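You operate a simulated robot arm through the tools that you are given. There is no shell and no other tool. Be economical: measure what you need, move in short steps, check, and stop when the job is done.

Carry out the task below with a simulated robot arm. There is one attempt and no reset: what you move stays moved.

TASK
Turn the pull knob to 200.
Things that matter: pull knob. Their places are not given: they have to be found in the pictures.

It is judged by the outcome, as a careful person would: the job done as asked, and still so three seconds after it is handed in. It fails if anything else is knocked over, pushed out of place, dropped, spilled or broken.

THE ROBOT
A 6-joint arm with a two-finger parallel gripper, fixed in place. Base frame: the origin is at the foot of the arm, x ahead of it, y to its left, z up; the work surface is at about z = 20. Lengths are in mm, angles in rad, forces in N, time in s.
With the tool pointing down near the work surface it reaches from about 200 to 460 mm from the base axis. Its first joint turns from -1.222 to 1.222 rad. Payload 1.9 kg.
Tool frame: the origin (TCP) lies between the finger pads and is the grasp point; the fingertips stand 23 mm ahead of it; z points along the fingers, y is the line along which they close. The gripper opens to 94 mm. The fingers are 38 mm wide and 10 mm thick; the gripper's body (54 by 96 mm) begins 39 mm behind the TCP.
Orientation is that of the tool frame in the base frame, as a unit quaternion [w, x, y, z]. With the fingers straight down and closing along the base's y, the tool's x points along the base's -x, its y along +y and its z along -z.

THE INTERFACE
- The arm moves only by the tool arm_command. Its arguments are lists of equal length, an entry for each row: "grip": the opening, from 0 (shut) to 1 (fully open); "translation": the shift along the tool's x, y, z in units of 30 mm (1.0 is 30 mm), a list of three; "delta_rot": the turn, a rotation vector about the tool's x, y, z in units of 4 degrees (1.0 is 4 degrees), a list of three. In form: {"grip": [grip, ...], "translation": [[dx, dy, dz], ...], "delta_rot": [[wx, wy, wz], ...]}. A call has 1 to 20 rows; each row shifts and turns the commanded pose from where the row before left it, along the tool's axes as they then stand. A call with a number of a shift or a turn outside -1 to 1 is refused whole. A row lasts 0.2 s, in which the tool goes at most 50 mm and 0.15 rad; a call with a longer step from one row to the next is refused whole, and so is a gripper value outside its range. A pose out of reach is approached as far as the arm can. The call stops where the force on the tool passes 40 N (or 10 N more than at its start, if that is more) or the arm is blocked; 0.2 s more then pass. The fingers move at their own pace (about 108 mm/s each) and stop on an object; they squeeze with about 24 N. The grip force told is the motor's: it shows also when the fingers shut on nothing. Time passes only in rows, and 0.2 s behind the last, so rows that do not move let the fingers close. It gives the time, the measured TCP pose, the force on the tool (base axes), the opening and the grip force at its end, in the units of the frame above (readings bear some noise).
- Cameras (640 x 400 px; columns grow to the right, rows downward): "scene" is fixed at [21.3, 289.2, 467.6]; the picture's right is [-0.95, -0.32, 0.00], its down [-0.10, 0.29, -0.95] and it looks along [0.31, -0.90, -0.30] (base axes); focal length 348 px, centre (320, 200). "wrist" rides on the gripper at [-39, 0, -44] in the tool frame; the picture's right is [0.00, -1.00, 0.00], its down [0.97, 0.00, -0.24] and it looks along [0.24, 0.00, 0.97] (tool axes); focal length 218 px, centre (320, 200).
- grab_frame(camera): a new picture of that camera. No time passes.
- measure_at(camera, pixels): there is no depth. For up to 12 entries [column, row, z] of the newest picture of that camera ("zoom" is the newest enlarged one), the place [x, y] in the base frame at which the ray of that pixel passes the height z, good to about 2 mm, but the place of the scene camera against the robot may be out by one fixed shift of up to 25 mm in any direction. No time passes.
- close_up(camera, box): a new picture of the part [left, top, right, bottom] of that camera's present view, enlarged. No time passes.
- hand_in(): hands the job in; it is judged then, once.

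Work in short steps. Measure before you move; look again where a grasp or a placing could have gone wrong, and mend it. You have 60 turns and 20 pictures in all, the two below and enlarged ones among them. Open the gripper and draw the arm clear of the work before you hand the job in, unless the task says otherwise; then end with one line.

The tools are called after "Emit:" by a JSON object that holds its "fn" and its "kwargs". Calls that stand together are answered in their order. arm_command: Moves the arm, as the interface text tells. Its arguments: {"type":"object","properties":{"grip":{"type":"array"},"translation":{"type":"array"},"delta_rot":{"type":"array"}},"required":["grip","translation","delta_rot"]} The other tools are called the same way: grab_frame (camera) takes a picture; measure_at (camera, pixels) gives the place at which the rays of pixels pass given heights; close_up (camera, box) takes an enlarged picture of a part of a camera's view; hand_in () hands the job in.

At the start:

```text
time: 0.0
eef_pos: [220.0, -216.6, 279.4]
tcp_rot: [0.0, -0.001, 1.0, 0.001]
contact_force: [0.7, -0.5, -0.2]
gripper_width: 93.9
grip_force: 0.1
```

scene: 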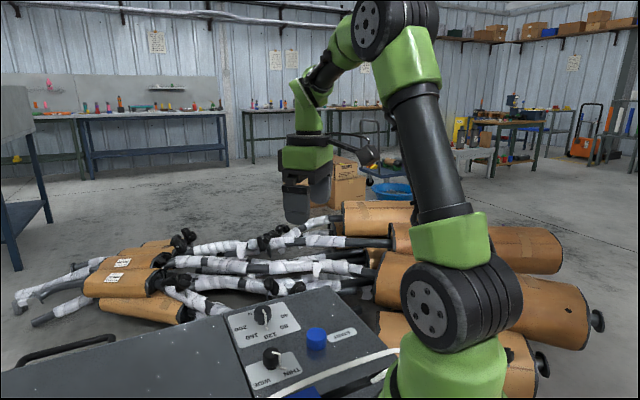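
wrist: 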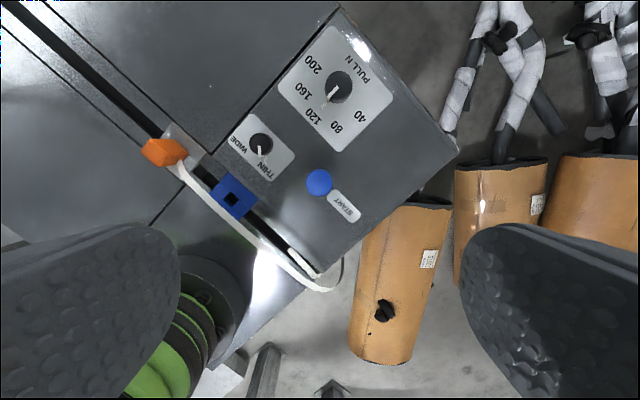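

The wrist view shows the PULL N knob near (338,87) with marks 40, 80, 120, 160, 200. I enlarge it in both views to read the pointer and the label positions.

Emit:
{"fn": "close_up", "kwargs": {"camera": "wrist", "box": [260, 20, 420, 160]}}

Emit:
{"fn": "close_up", "kwargs": {"camera": "scene", "box": [210, 280, 370, 400]}}

```text
2.86 times, centred on (340, 90) of wrist
```

zoom: 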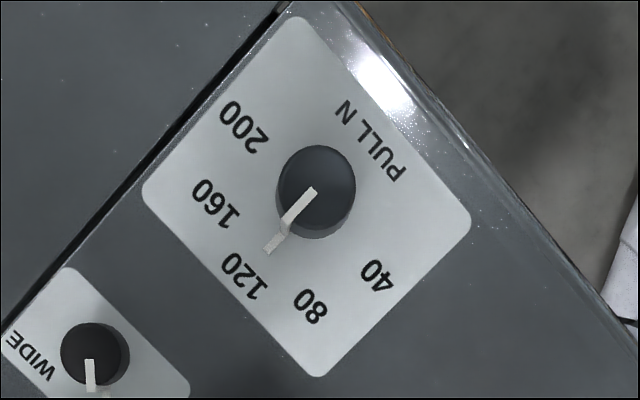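

```text
3.33 times, centred on (290, 340) of scene
```

zoom: 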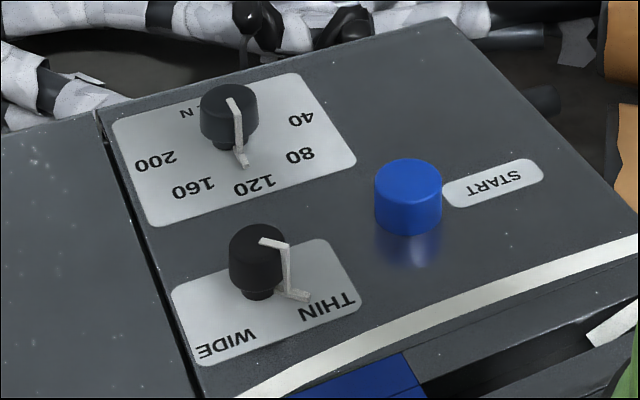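

I measure the knob and the labels from the wrist, and the knob from the scene, at a few heights to work out the panel height.

Emit:
{"fn": "measure_at", "kwargs": {"camera": "wrist", "pixels": [[340, 84, 20], [340, 84, 60], [340, 84, 100], [338, 90, 20], [313, 64.5, 20], [303, 91, 20], [314, 116.6, 20], [336.5, 127.4, 20], [360, 116.6, 20], [321.5, 107.5, 20], [318.5, 183, 20], [341, 10, 20]]}}

Emit:
{"fn": "measure_at", "kwargs": {"camera": "zoom", "pixels": [[230, 95, 20], [230, 95, 60], [230, 95, 100], [230, 150, 20], [155, 161, 20], [193, 188, 20], [255, 186, 20], [300, 156, 20], [301, 120, 20], [242, 165, 20], [408, 220, 20], [450, 18, 20]]}}

```text
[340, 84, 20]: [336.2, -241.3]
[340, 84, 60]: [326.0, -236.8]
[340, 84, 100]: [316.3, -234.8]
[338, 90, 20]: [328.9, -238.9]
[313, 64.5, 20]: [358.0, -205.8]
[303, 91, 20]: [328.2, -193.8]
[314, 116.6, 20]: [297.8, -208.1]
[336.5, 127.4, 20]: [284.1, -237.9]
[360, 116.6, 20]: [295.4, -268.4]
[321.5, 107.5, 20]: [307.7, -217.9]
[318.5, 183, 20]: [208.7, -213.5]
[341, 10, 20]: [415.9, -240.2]
```

```text
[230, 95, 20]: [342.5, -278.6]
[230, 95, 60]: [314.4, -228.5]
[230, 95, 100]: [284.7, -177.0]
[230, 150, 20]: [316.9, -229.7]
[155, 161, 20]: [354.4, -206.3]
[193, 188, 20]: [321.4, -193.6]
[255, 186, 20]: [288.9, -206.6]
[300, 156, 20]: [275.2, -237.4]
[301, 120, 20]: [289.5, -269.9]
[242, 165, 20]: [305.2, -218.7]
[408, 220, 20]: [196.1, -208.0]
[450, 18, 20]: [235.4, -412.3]
```

The label circle fits a knob axis at about (326.5,-237) on a panel at z≈20. The knob top is at about z≈55, the pointer is at 135° (on 120), and 200 is at 45°, so the turn is 90° clockwise seen from above. I move above the knob and turn the tool so it closes across the pointer (45° direction).

Emit:
{"fn": "arm_command", "kwargs": {"grip": [1, 1, 1, 1, 1, 1, 1, 1, 1, 1, 1, 1, 1, 1, 1, 1, 1, 1, 1], "translation": [[-0.588, -0.113, 0.83], [-0.588, -0.113, 0.83], [-0.588, -0.113, 0.83], [-0.588, -0.113, 0.83], [-0.588, -0.113, 0.83], [-0.588, -0.113, 0.83], [0, 0, 0], [0, 0, 0], [0, 0, 0], [0, 0, 0], [0, 0, 0], [0, 0, 0], [0, 0, 0], [0, 0, 0], [0, 0, 0], [0, 0, 0], [0, 0, 0], [0, 0, 0], [0, 0, 0]], "delta_rot": [[0, 0, 0], [0, 0, 0], [0, 0, 0], [0, 0, 0], [0, 0, 0], [0, 0, 0], [0, 0, 1], [0, 0, 1], [0, 0, 1], [0, 0, 1], [0, 0, 1], [0, 0, 1], [0, 0, 1], [0, 0, 1], [0, 0, 1], [0, 0, 1], [0, 0, 1], [0, 0, 0.25], [0, 0, 0]]}}

Emit:
{"fn": "grab_frame", "kwargs": {"camera": "wrist"}}

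```text
time: 4.0
eef_pos: [325.9, -237.3, 130.7]
tcp_rot: [0.001, 0.383, 0.924, 0.0]
contact_force: [0.0, -0.1, 0.5]
gripper_width: 93.9
grip_force: 0.0
```

```text
15 pictures are left
```

wrist: 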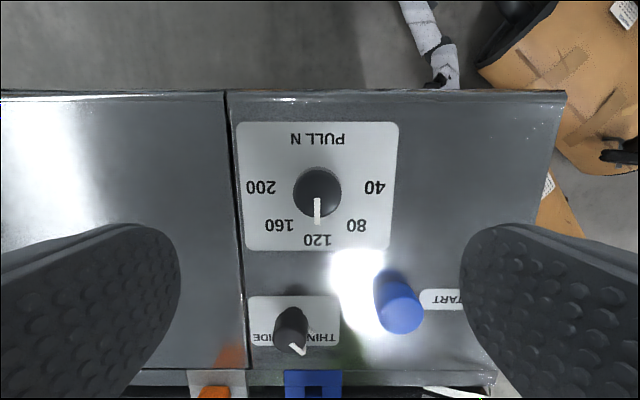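

The tool is now square to the panel. I re-measure the knob and labels from here to confirm the panel height and the centre.

Emit:
{"fn": "measure_at", "kwargs": {"camera": "wrist", "pixels": [[317, 190, 20], [317, 190, 40], [317, 190, 55], [261, 187, 20], [375, 187, 20], [316, 239, 20], [279, 225, 20], [356, 225, 20], [293, 190, 50], [341, 190, 50], [261, 187, 40], [375, 187, 40]]}}

Emit:
{"fn": "close_up", "kwargs": {"camera": "wrist", "box": [230, 120, 410, 260]}}

Emit:
{"fn": "close_up", "kwargs": {"camera": "scene", "box": [210, 280, 370, 400]}}

```text
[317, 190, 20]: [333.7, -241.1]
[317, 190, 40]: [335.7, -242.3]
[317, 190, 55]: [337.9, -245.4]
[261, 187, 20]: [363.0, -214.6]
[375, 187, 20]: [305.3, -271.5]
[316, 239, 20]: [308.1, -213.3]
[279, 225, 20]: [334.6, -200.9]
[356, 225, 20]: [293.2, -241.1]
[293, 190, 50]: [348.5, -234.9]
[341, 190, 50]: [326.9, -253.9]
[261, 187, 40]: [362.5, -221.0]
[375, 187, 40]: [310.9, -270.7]
```

```text
2.86 times, centred on (320, 190) of wrist
```

zoom: 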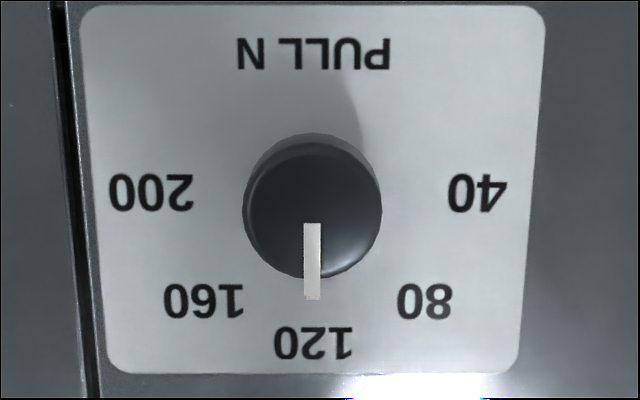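

```text
3.33 times, centred on (290, 340) of scene
```

zoom: 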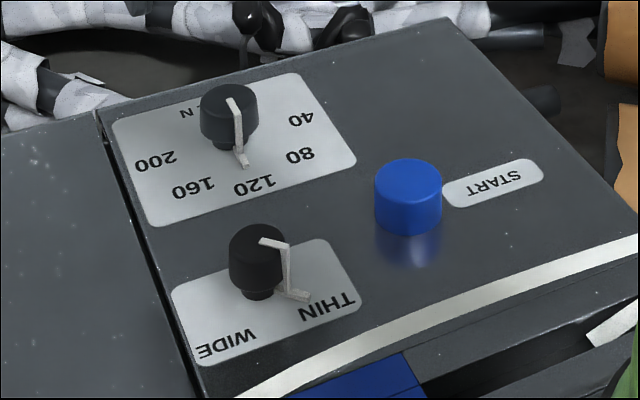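

Combining the views gives a lower panel: scale comparison puts it near z≈-10, with the knob axis about (330,-239.5). I centre there and come down 45 mm, still well clear, and look again.

Emit:
{"fn": "arm_command", "kwargs": {"grip": [1, 1, 1], "translation": [[-0.157, 0.053, 0.75], [0, 0, 0.75], [0, 0, 0]], "delta_rot": [[0, 0, 0], [0, 0, 0], [0, 0, 0]]}}

Emit:
{"fn": "grab_frame", "kwargs": {"camera": "wrist"}}

Emit:
{"fn": "close_up", "kwargs": {"camera": "scene", "box": [190, 240, 390, 390]}}

```text
time: 4.8
eef_pos: [329.1, -240.2, 85.1]
tcp_rot: [0.001, 0.382, 0.924, 0.0]
contact_force: [0.1, 1.1, 0.7]
gripper_width: 93.9
grip_force: 0.0
```

```text
12 pictures are left
```

wrist: 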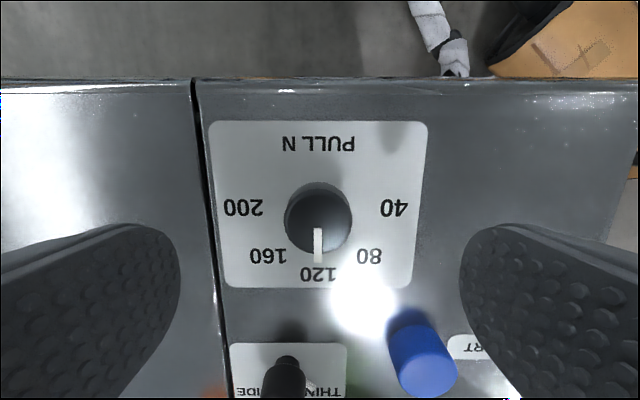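

```text
2.67 times, centred on (290, 315) of scene
```

zoom: 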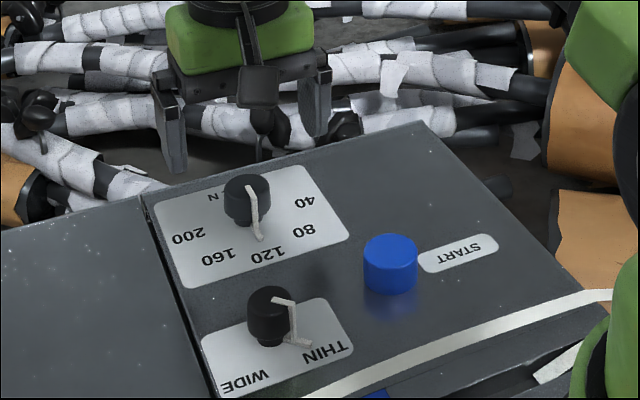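

From the new scale, the panel is at z≈0 (±5), the knob top about z≈22–25, and the axis about 1.5 mm further towards tool −x. I descend to TCP z≈40 and check from the side.

Emit:
{"fn": "arm_command", "kwargs": {"grip": [0.75, 0.75, 0.75, 0.75], "translation": [[-0.06, 0.01, 0.5], [0, 0, 0.5], [0, 0, 0.5], [0, 0, 0]], "delta_rot": [[0, 0, 0], [0, 0, 0], [0, 0, 0], [0, 0, 0]]}}

Emit:
{"fn": "close_up", "kwargs": {"camera": "scene", "box": [210, 270, 340, 360]}}

Emit:
{"fn": "grab_frame", "kwargs": {"camera": "wrist"}}

```text
time: 5.8
eef_pos: [330.7, -240.4, 41.3]
tcp_rot: [0.002, 0.382, 0.924, 0.002]
contact_force: [-0.1, -0.1, 0.2]
gripper_width: 70.5
grip_force: 0.2
```

```text
4.44 times, centred on (275, 315) of scene
```

zoom: 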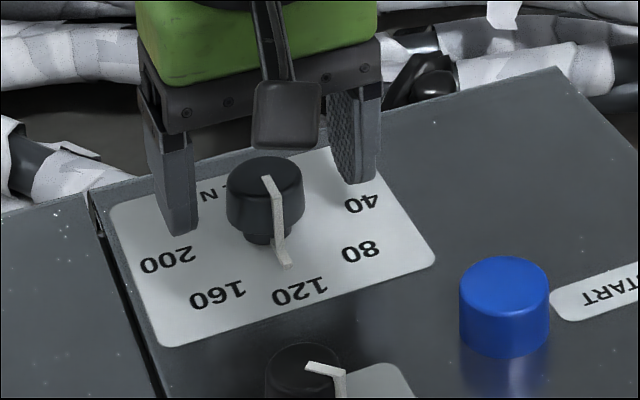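

```text
9 pictures are left
```

wrist: 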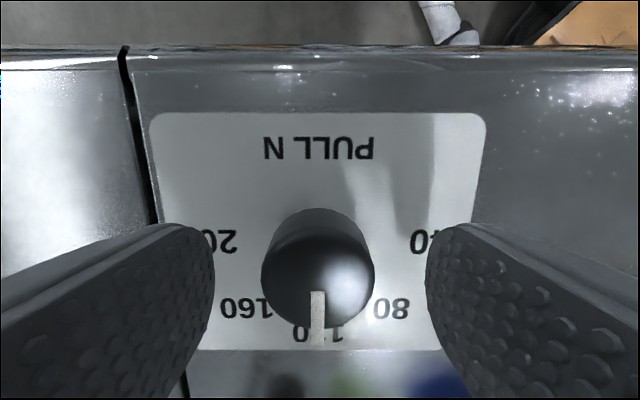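

The fingers straddle the knob and are centred on it (column 318, label row 241 gives offset ≈0), and the pointer lies between them. I go 9 mm lower and close.

Emit:
{"fn": "arm_command", "kwargs": {"grip": [0.75, 0.75, 0.3, 0.0, 0.0, 0.0], "translation": [[0, 0, 0.15], [0, 0, 0.15], [0, 0, 0], [0, 0, 0], [0, 0, 0], [0, 0, 0]], "delta_rot": [[0, 0, 0], [0, 0, 0], [0, 0, 0], [0, 0, 0], [0, 0, 0], [0, 0, 0]]}}

Emit:
{"fn": "grab_frame", "kwargs": {"camera": "wrist"}}

```text
time: 7.2
eef_pos: [333.6, -241.2, 32.1]
tcp_rot: [0.002, 0.381, 0.925, 0.001]
contact_force: [10.6, 4.6, -2.8]
gripper_width: 35.7
grip_force: 45.0
```

```text
8 pictures are left
```

wrist: 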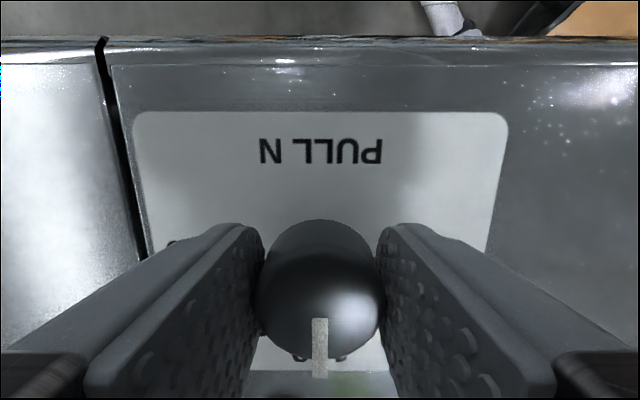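

The knob is gripped (35.7 mm). I ease the command toward the measured centre and turn the first 44° clockwise (tool +z).

Emit:
{"fn": "arm_command", "kwargs": {"grip": [0, 0, 0, 0, 0, 0, 0, 0, 0, 0, 0, 0, 0], "translation": [[-0.05, 0.04, 0], [0, 0, 0], [0, 0, 0], [0, 0, 0], [0, 0, 0], [0, 0, 0], [0, 0, 0], [0, 0, 0], [0, 0, 0], [0, 0, 0], [0, 0, 0], [0, 0, 0], [0, 0, 0]], "delta_rot": [[0, 0, 0], [0, 0, 1], [0, 0, 1], [0, 0, 1], [0, 0, 1], [0, 0, 1], [0, 0, 1], [0, 0, 1], [0, 0, 1], [0, 0, 1], [0, 0, 1], [0, 0, 1], [0, 0, 0]]}}

Emit:
{"fn": "close_up", "kwargs": {"camera": "scene", "box": [210, 270, 340, 360]}}

```text
time: 8.5
eef_pos: [332.3, -241.0, 31.1]
tcp_rot: [-0.001, 0.52, 0.854, 0.0]
contact_force: [-4.5, 1.6, 2.6]
gripper_width: 35.9
grip_force: 45.0
stopped in row 6: the force on the tool passed its limit (the readings are from after the stop); the commanded pose is now the measured one
```

```text
4.44 times, centred on (275, 315) of scene
```

zoom: 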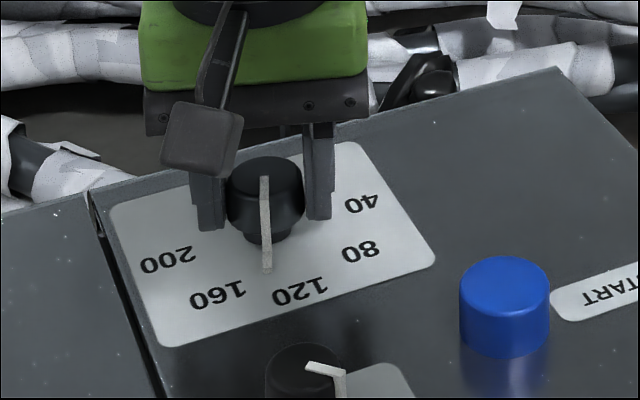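

The knob turned along with the tool about 18° before a force stop, and the load is small again now. I continue in slower steps.

Emit:
{"fn": "arm_command", "kwargs": {"grip": [0, 0, 0, 0, 0, 0, 0, 0, 0, 0, 0, 0, 0], "translation": [[0, 0, 0], [0, 0, 0], [0, 0, 0], [0, 0, 0], [0, 0, 0], [0, 0, 0], [0, 0, 0], [0, 0, 0], [0, 0, 0], [0, 0, 0], [0, 0, 0], [0, 0, 0], [0, 0, 0]], "delta_rot": [[0, 0, 0.5], [0, 0, 0.5], [0, 0, 0.5], [0, 0, 0.5], [0, 0, 0.5], [0, 0, 0.5], [0, 0, 0.5], [0, 0, 0.5], [0, 0, 0.5], [0, 0, 0.5], [0, 0, 0.5], [0, 0, 0.5], [0, 0, 0]]}}

```text
time: 11.3
eef_pos: [332.2, -242.0, 31.3]
tcp_rot: [-0.002, 0.687, 0.727, -0.001]
contact_force: [-27.9, 0.8, 25.2]
gripper_width: 35.9
grip_force: 45.2
```

About 42° turned so far. The tool feels −28 N in x and +25 N in z, so I relax the command 1 mm in −x (tool −y) and 1 mm up, then check the load.

Emit:
{"fn": "arm_command", "kwargs": {"grip": [0, 0], "translation": [[0, -0.03, -0.03], [0, 0, 0]], "delta_rot": [[0, 0, 0], [0, 0, 0]]}}

Emit:
{"fn": "close_up", "kwargs": {"camera": "scene", "box": [210, 270, 340, 360]}}

```text
time: 11.9
eef_pos: [332.1, -241.9, 30.2]
tcp_rot: [0.0, 0.687, 0.727, 0.001]
contact_force: [1.5, -8.6, -15.3]
gripper_width: 35.7
grip_force: 45.0
```

```text
4.44 times, centred on (275, 315) of scene
```

zoom: 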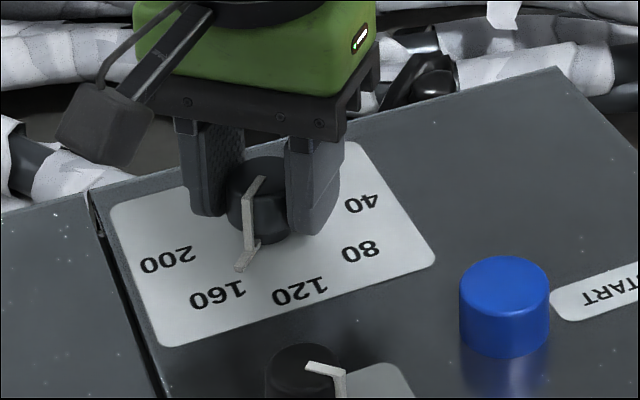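

The pointer is now at about 160 and the load is relaxed, so I keep turning.

Emit:
{"fn": "arm_command", "kwargs": {"grip": [0, 0, 0, 0, 0, 0, 0, 0, 0, 0, 0], "translation": [[0, 0, 0], [0, 0, 0], [0, 0, 0], [0, 0, 0], [0, 0, 0], [0, 0, 0], [0, 0, 0], [0, 0, 0], [0, 0, 0], [0, 0, 0], [0, 0, 0]], "delta_rot": [[0, 0, 0.6], [0, 0, 0.6], [0, 0, 0.6], [0, 0, 0.6], [0, 0, 0.6], [0, 0, 0.6], [0, 0, 0.6], [0, 0, 0.6], [0, 0, 0.6], [0, 0, 0.6], [0, 0, 0]]}}

```text
time: 12.7
eef_pos: [332.1, -240.3, 30.9]
tcp_rot: [-0.001, 0.721, 0.693, -0.001]
contact_force: [0.6, -1.0, -4.1]
gripper_width: 35.9
grip_force: 45.1
stopped in row 3: the force on the tool passed its limit (the readings are from after the stop); the commanded pose is now the measured one
```

It stopped on a brief spike (yaw ≈92°), and the load is released. I continue in gentle steps.

Emit:
{"fn": "arm_command", "kwargs": {"grip": [0, 0, 0, 0, 0, 0, 0, 0, 0, 0, 0, 0, 0], "translation": [[0, 0, 0], [0, 0, 0], [0, 0, 0], [0, 0, 0], [0, 0, 0], [0, 0, 0], [0, 0, 0], [0, 0, 0], [0, 0, 0], [0, 0, 0], [0, 0, 0], [0, 0, 0], [0, 0, 0]], "delta_rot": [[0, 0, 0.5], [0, 0, 0.5], [0, 0, 0.5], [0, 0, 0.5], [0, 0, 0.5], [0, 0, 0.5], [0, 0, 0.5], [0, 0, 0.5], [0, 0, 0.5], [0, 0, 0.5], [0, 0, 0.5], [0, 0, 0.5], [0, 0, 0]]}}

```text
time: 15.4
eef_pos: [330.9, -240.6, 30.8]
tcp_rot: [-0.001, 0.849, 0.528, 0.0]
contact_force: [-19.4, 4.2, 11.7]
gripper_width: 35.8
grip_force: 44.9
```

Yaw is 116°, so 18.6° remains. I ease the −x load slightly and finish the turn.

Emit:
{"fn": "arm_command", "kwargs": {"grip": [0, 0, 0, 0, 0, 0, 0, 0, 0, 0, 0, 0], "translation": [[-0.01, -0.02, 0], [0, 0, 0], [0, 0, 0], [0, 0, 0], [0, 0, 0], [0, 0, 0], [0, 0, 0], [0, 0, 0], [0, 0, 0], [0, 0, 0], [0, 0, 0], [0, 0, 0]], "delta_rot": [[0, 0, 0], [0, 0, 0.5], [0, 0, 0.5], [0, 0, 0.5], [0, 0, 0.5], [0, 0, 0.5], [0, 0, 0.5], [0, 0, 0.5], [0, 0, 0.5], [0, 0, 0.5], [0, 0, 0.15], [0, 0, 0]]}}

Emit:
{"fn": "close_up", "kwargs": {"camera": "scene", "box": [210, 270, 340, 360]}}

Emit:
{"fn": "grab_frame", "kwargs": {"camera": "wrist"}}

```text
time: 18.1
eef_pos: [331.3, -241.6, 30.5]
tcp_rot: [0.0, 0.923, 0.384, 0.0]
contact_force: [13.1, 0.9, -18.5]
gripper_width: 35.9
grip_force: 45.0
```

```text
4.44 times, centred on (275, 315) of scene
```

zoom: 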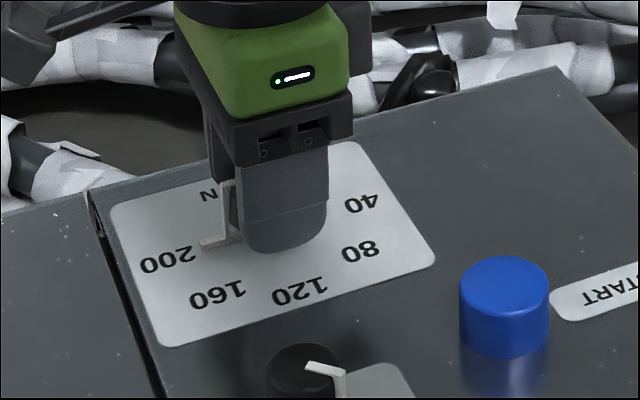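

```text
4 pictures are left
```

wrist: 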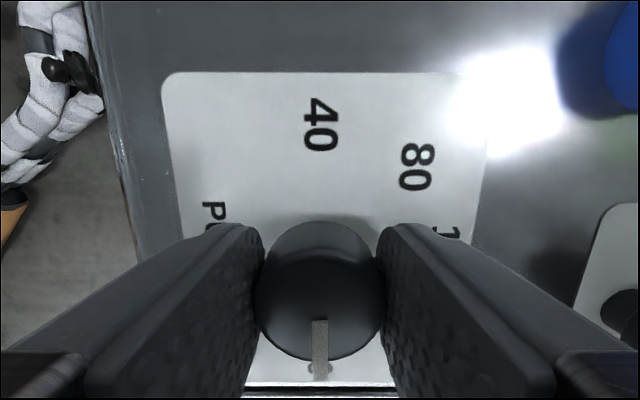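

Yaw is 134.8°, the pointer is at 200, and the 40 label is directly opposite (column 321). I open and lift straight up.

Emit:
{"fn": "arm_command", "kwargs": {"grip": [0.4, 0.7, 0.75, 0.75, 0.75, 0.75, 0.75, 0.75, 0.75, 0.75], "translation": [[0, 0, 0], [0, 0, 0], [0, 0, 0], [0, 0, -0.5], [0, 0, -0.7], [0, 0, -0.8], [0, 0, -0.8], [0, 0, -0.8], [0, 0, -0.8], [0, 0, 0]], "delta_rot": [[0, 0, 0], [0, 0, 0], [0, 0, 0], [0, 0, 0], [0, 0, 0], [0, 0, 0], [0, 0, 0], [0, 0, 0], [0, 0, 0], [0, 0, 0]]}}

Emit:
{"fn": "grab_frame", "kwargs": {"camera": "wrist"}}

Emit:
{"fn": "close_up", "kwargs": {"camera": "scene", "box": [210, 270, 370, 380]}}

```text
time: 20.2
eef_pos: [332.4, -240.5, 163.5]
tcp_rot: [-0.001, 0.923, 0.384, -0.001]
contact_force: [-0.4, -0.1, 0.2]
gripper_width: 70.6
grip_force: 0.0
```

```text
3 pictures are left
```

wrist: 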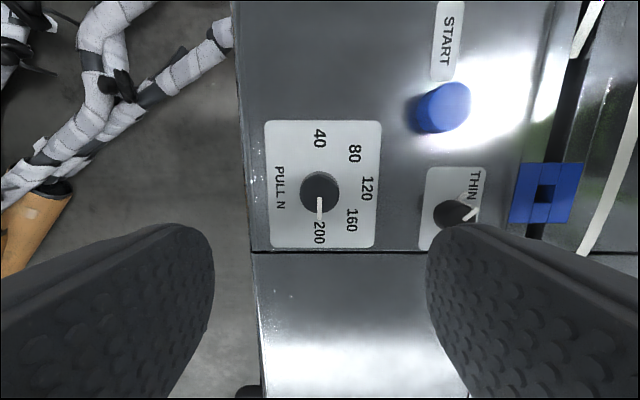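

```text
3.64 times, centred on (290, 325) of scene
```

zoom: 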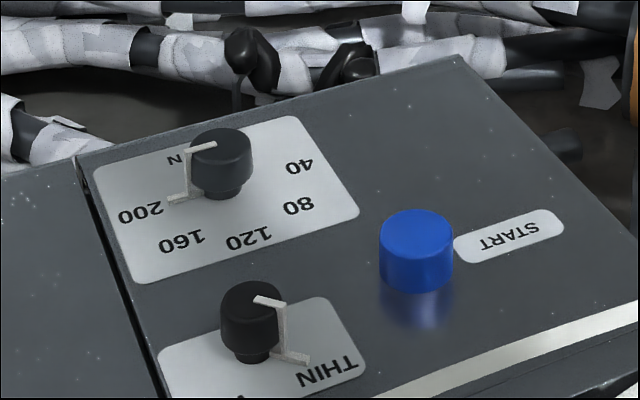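

The pointer runs straight down the wrist picture from (319,195) to (319,222), onto the 200 label at (319,232). The other knob and the START button look unchanged, and the arm is clear, so I hand the job in.

Emit:
{"fn": "hand_in", "kwargs": {}}

```text
The job is handed in.
```

The pull knob is turned from 120 to 200; the gripper is open and clear of the panel, and the job is handed in.
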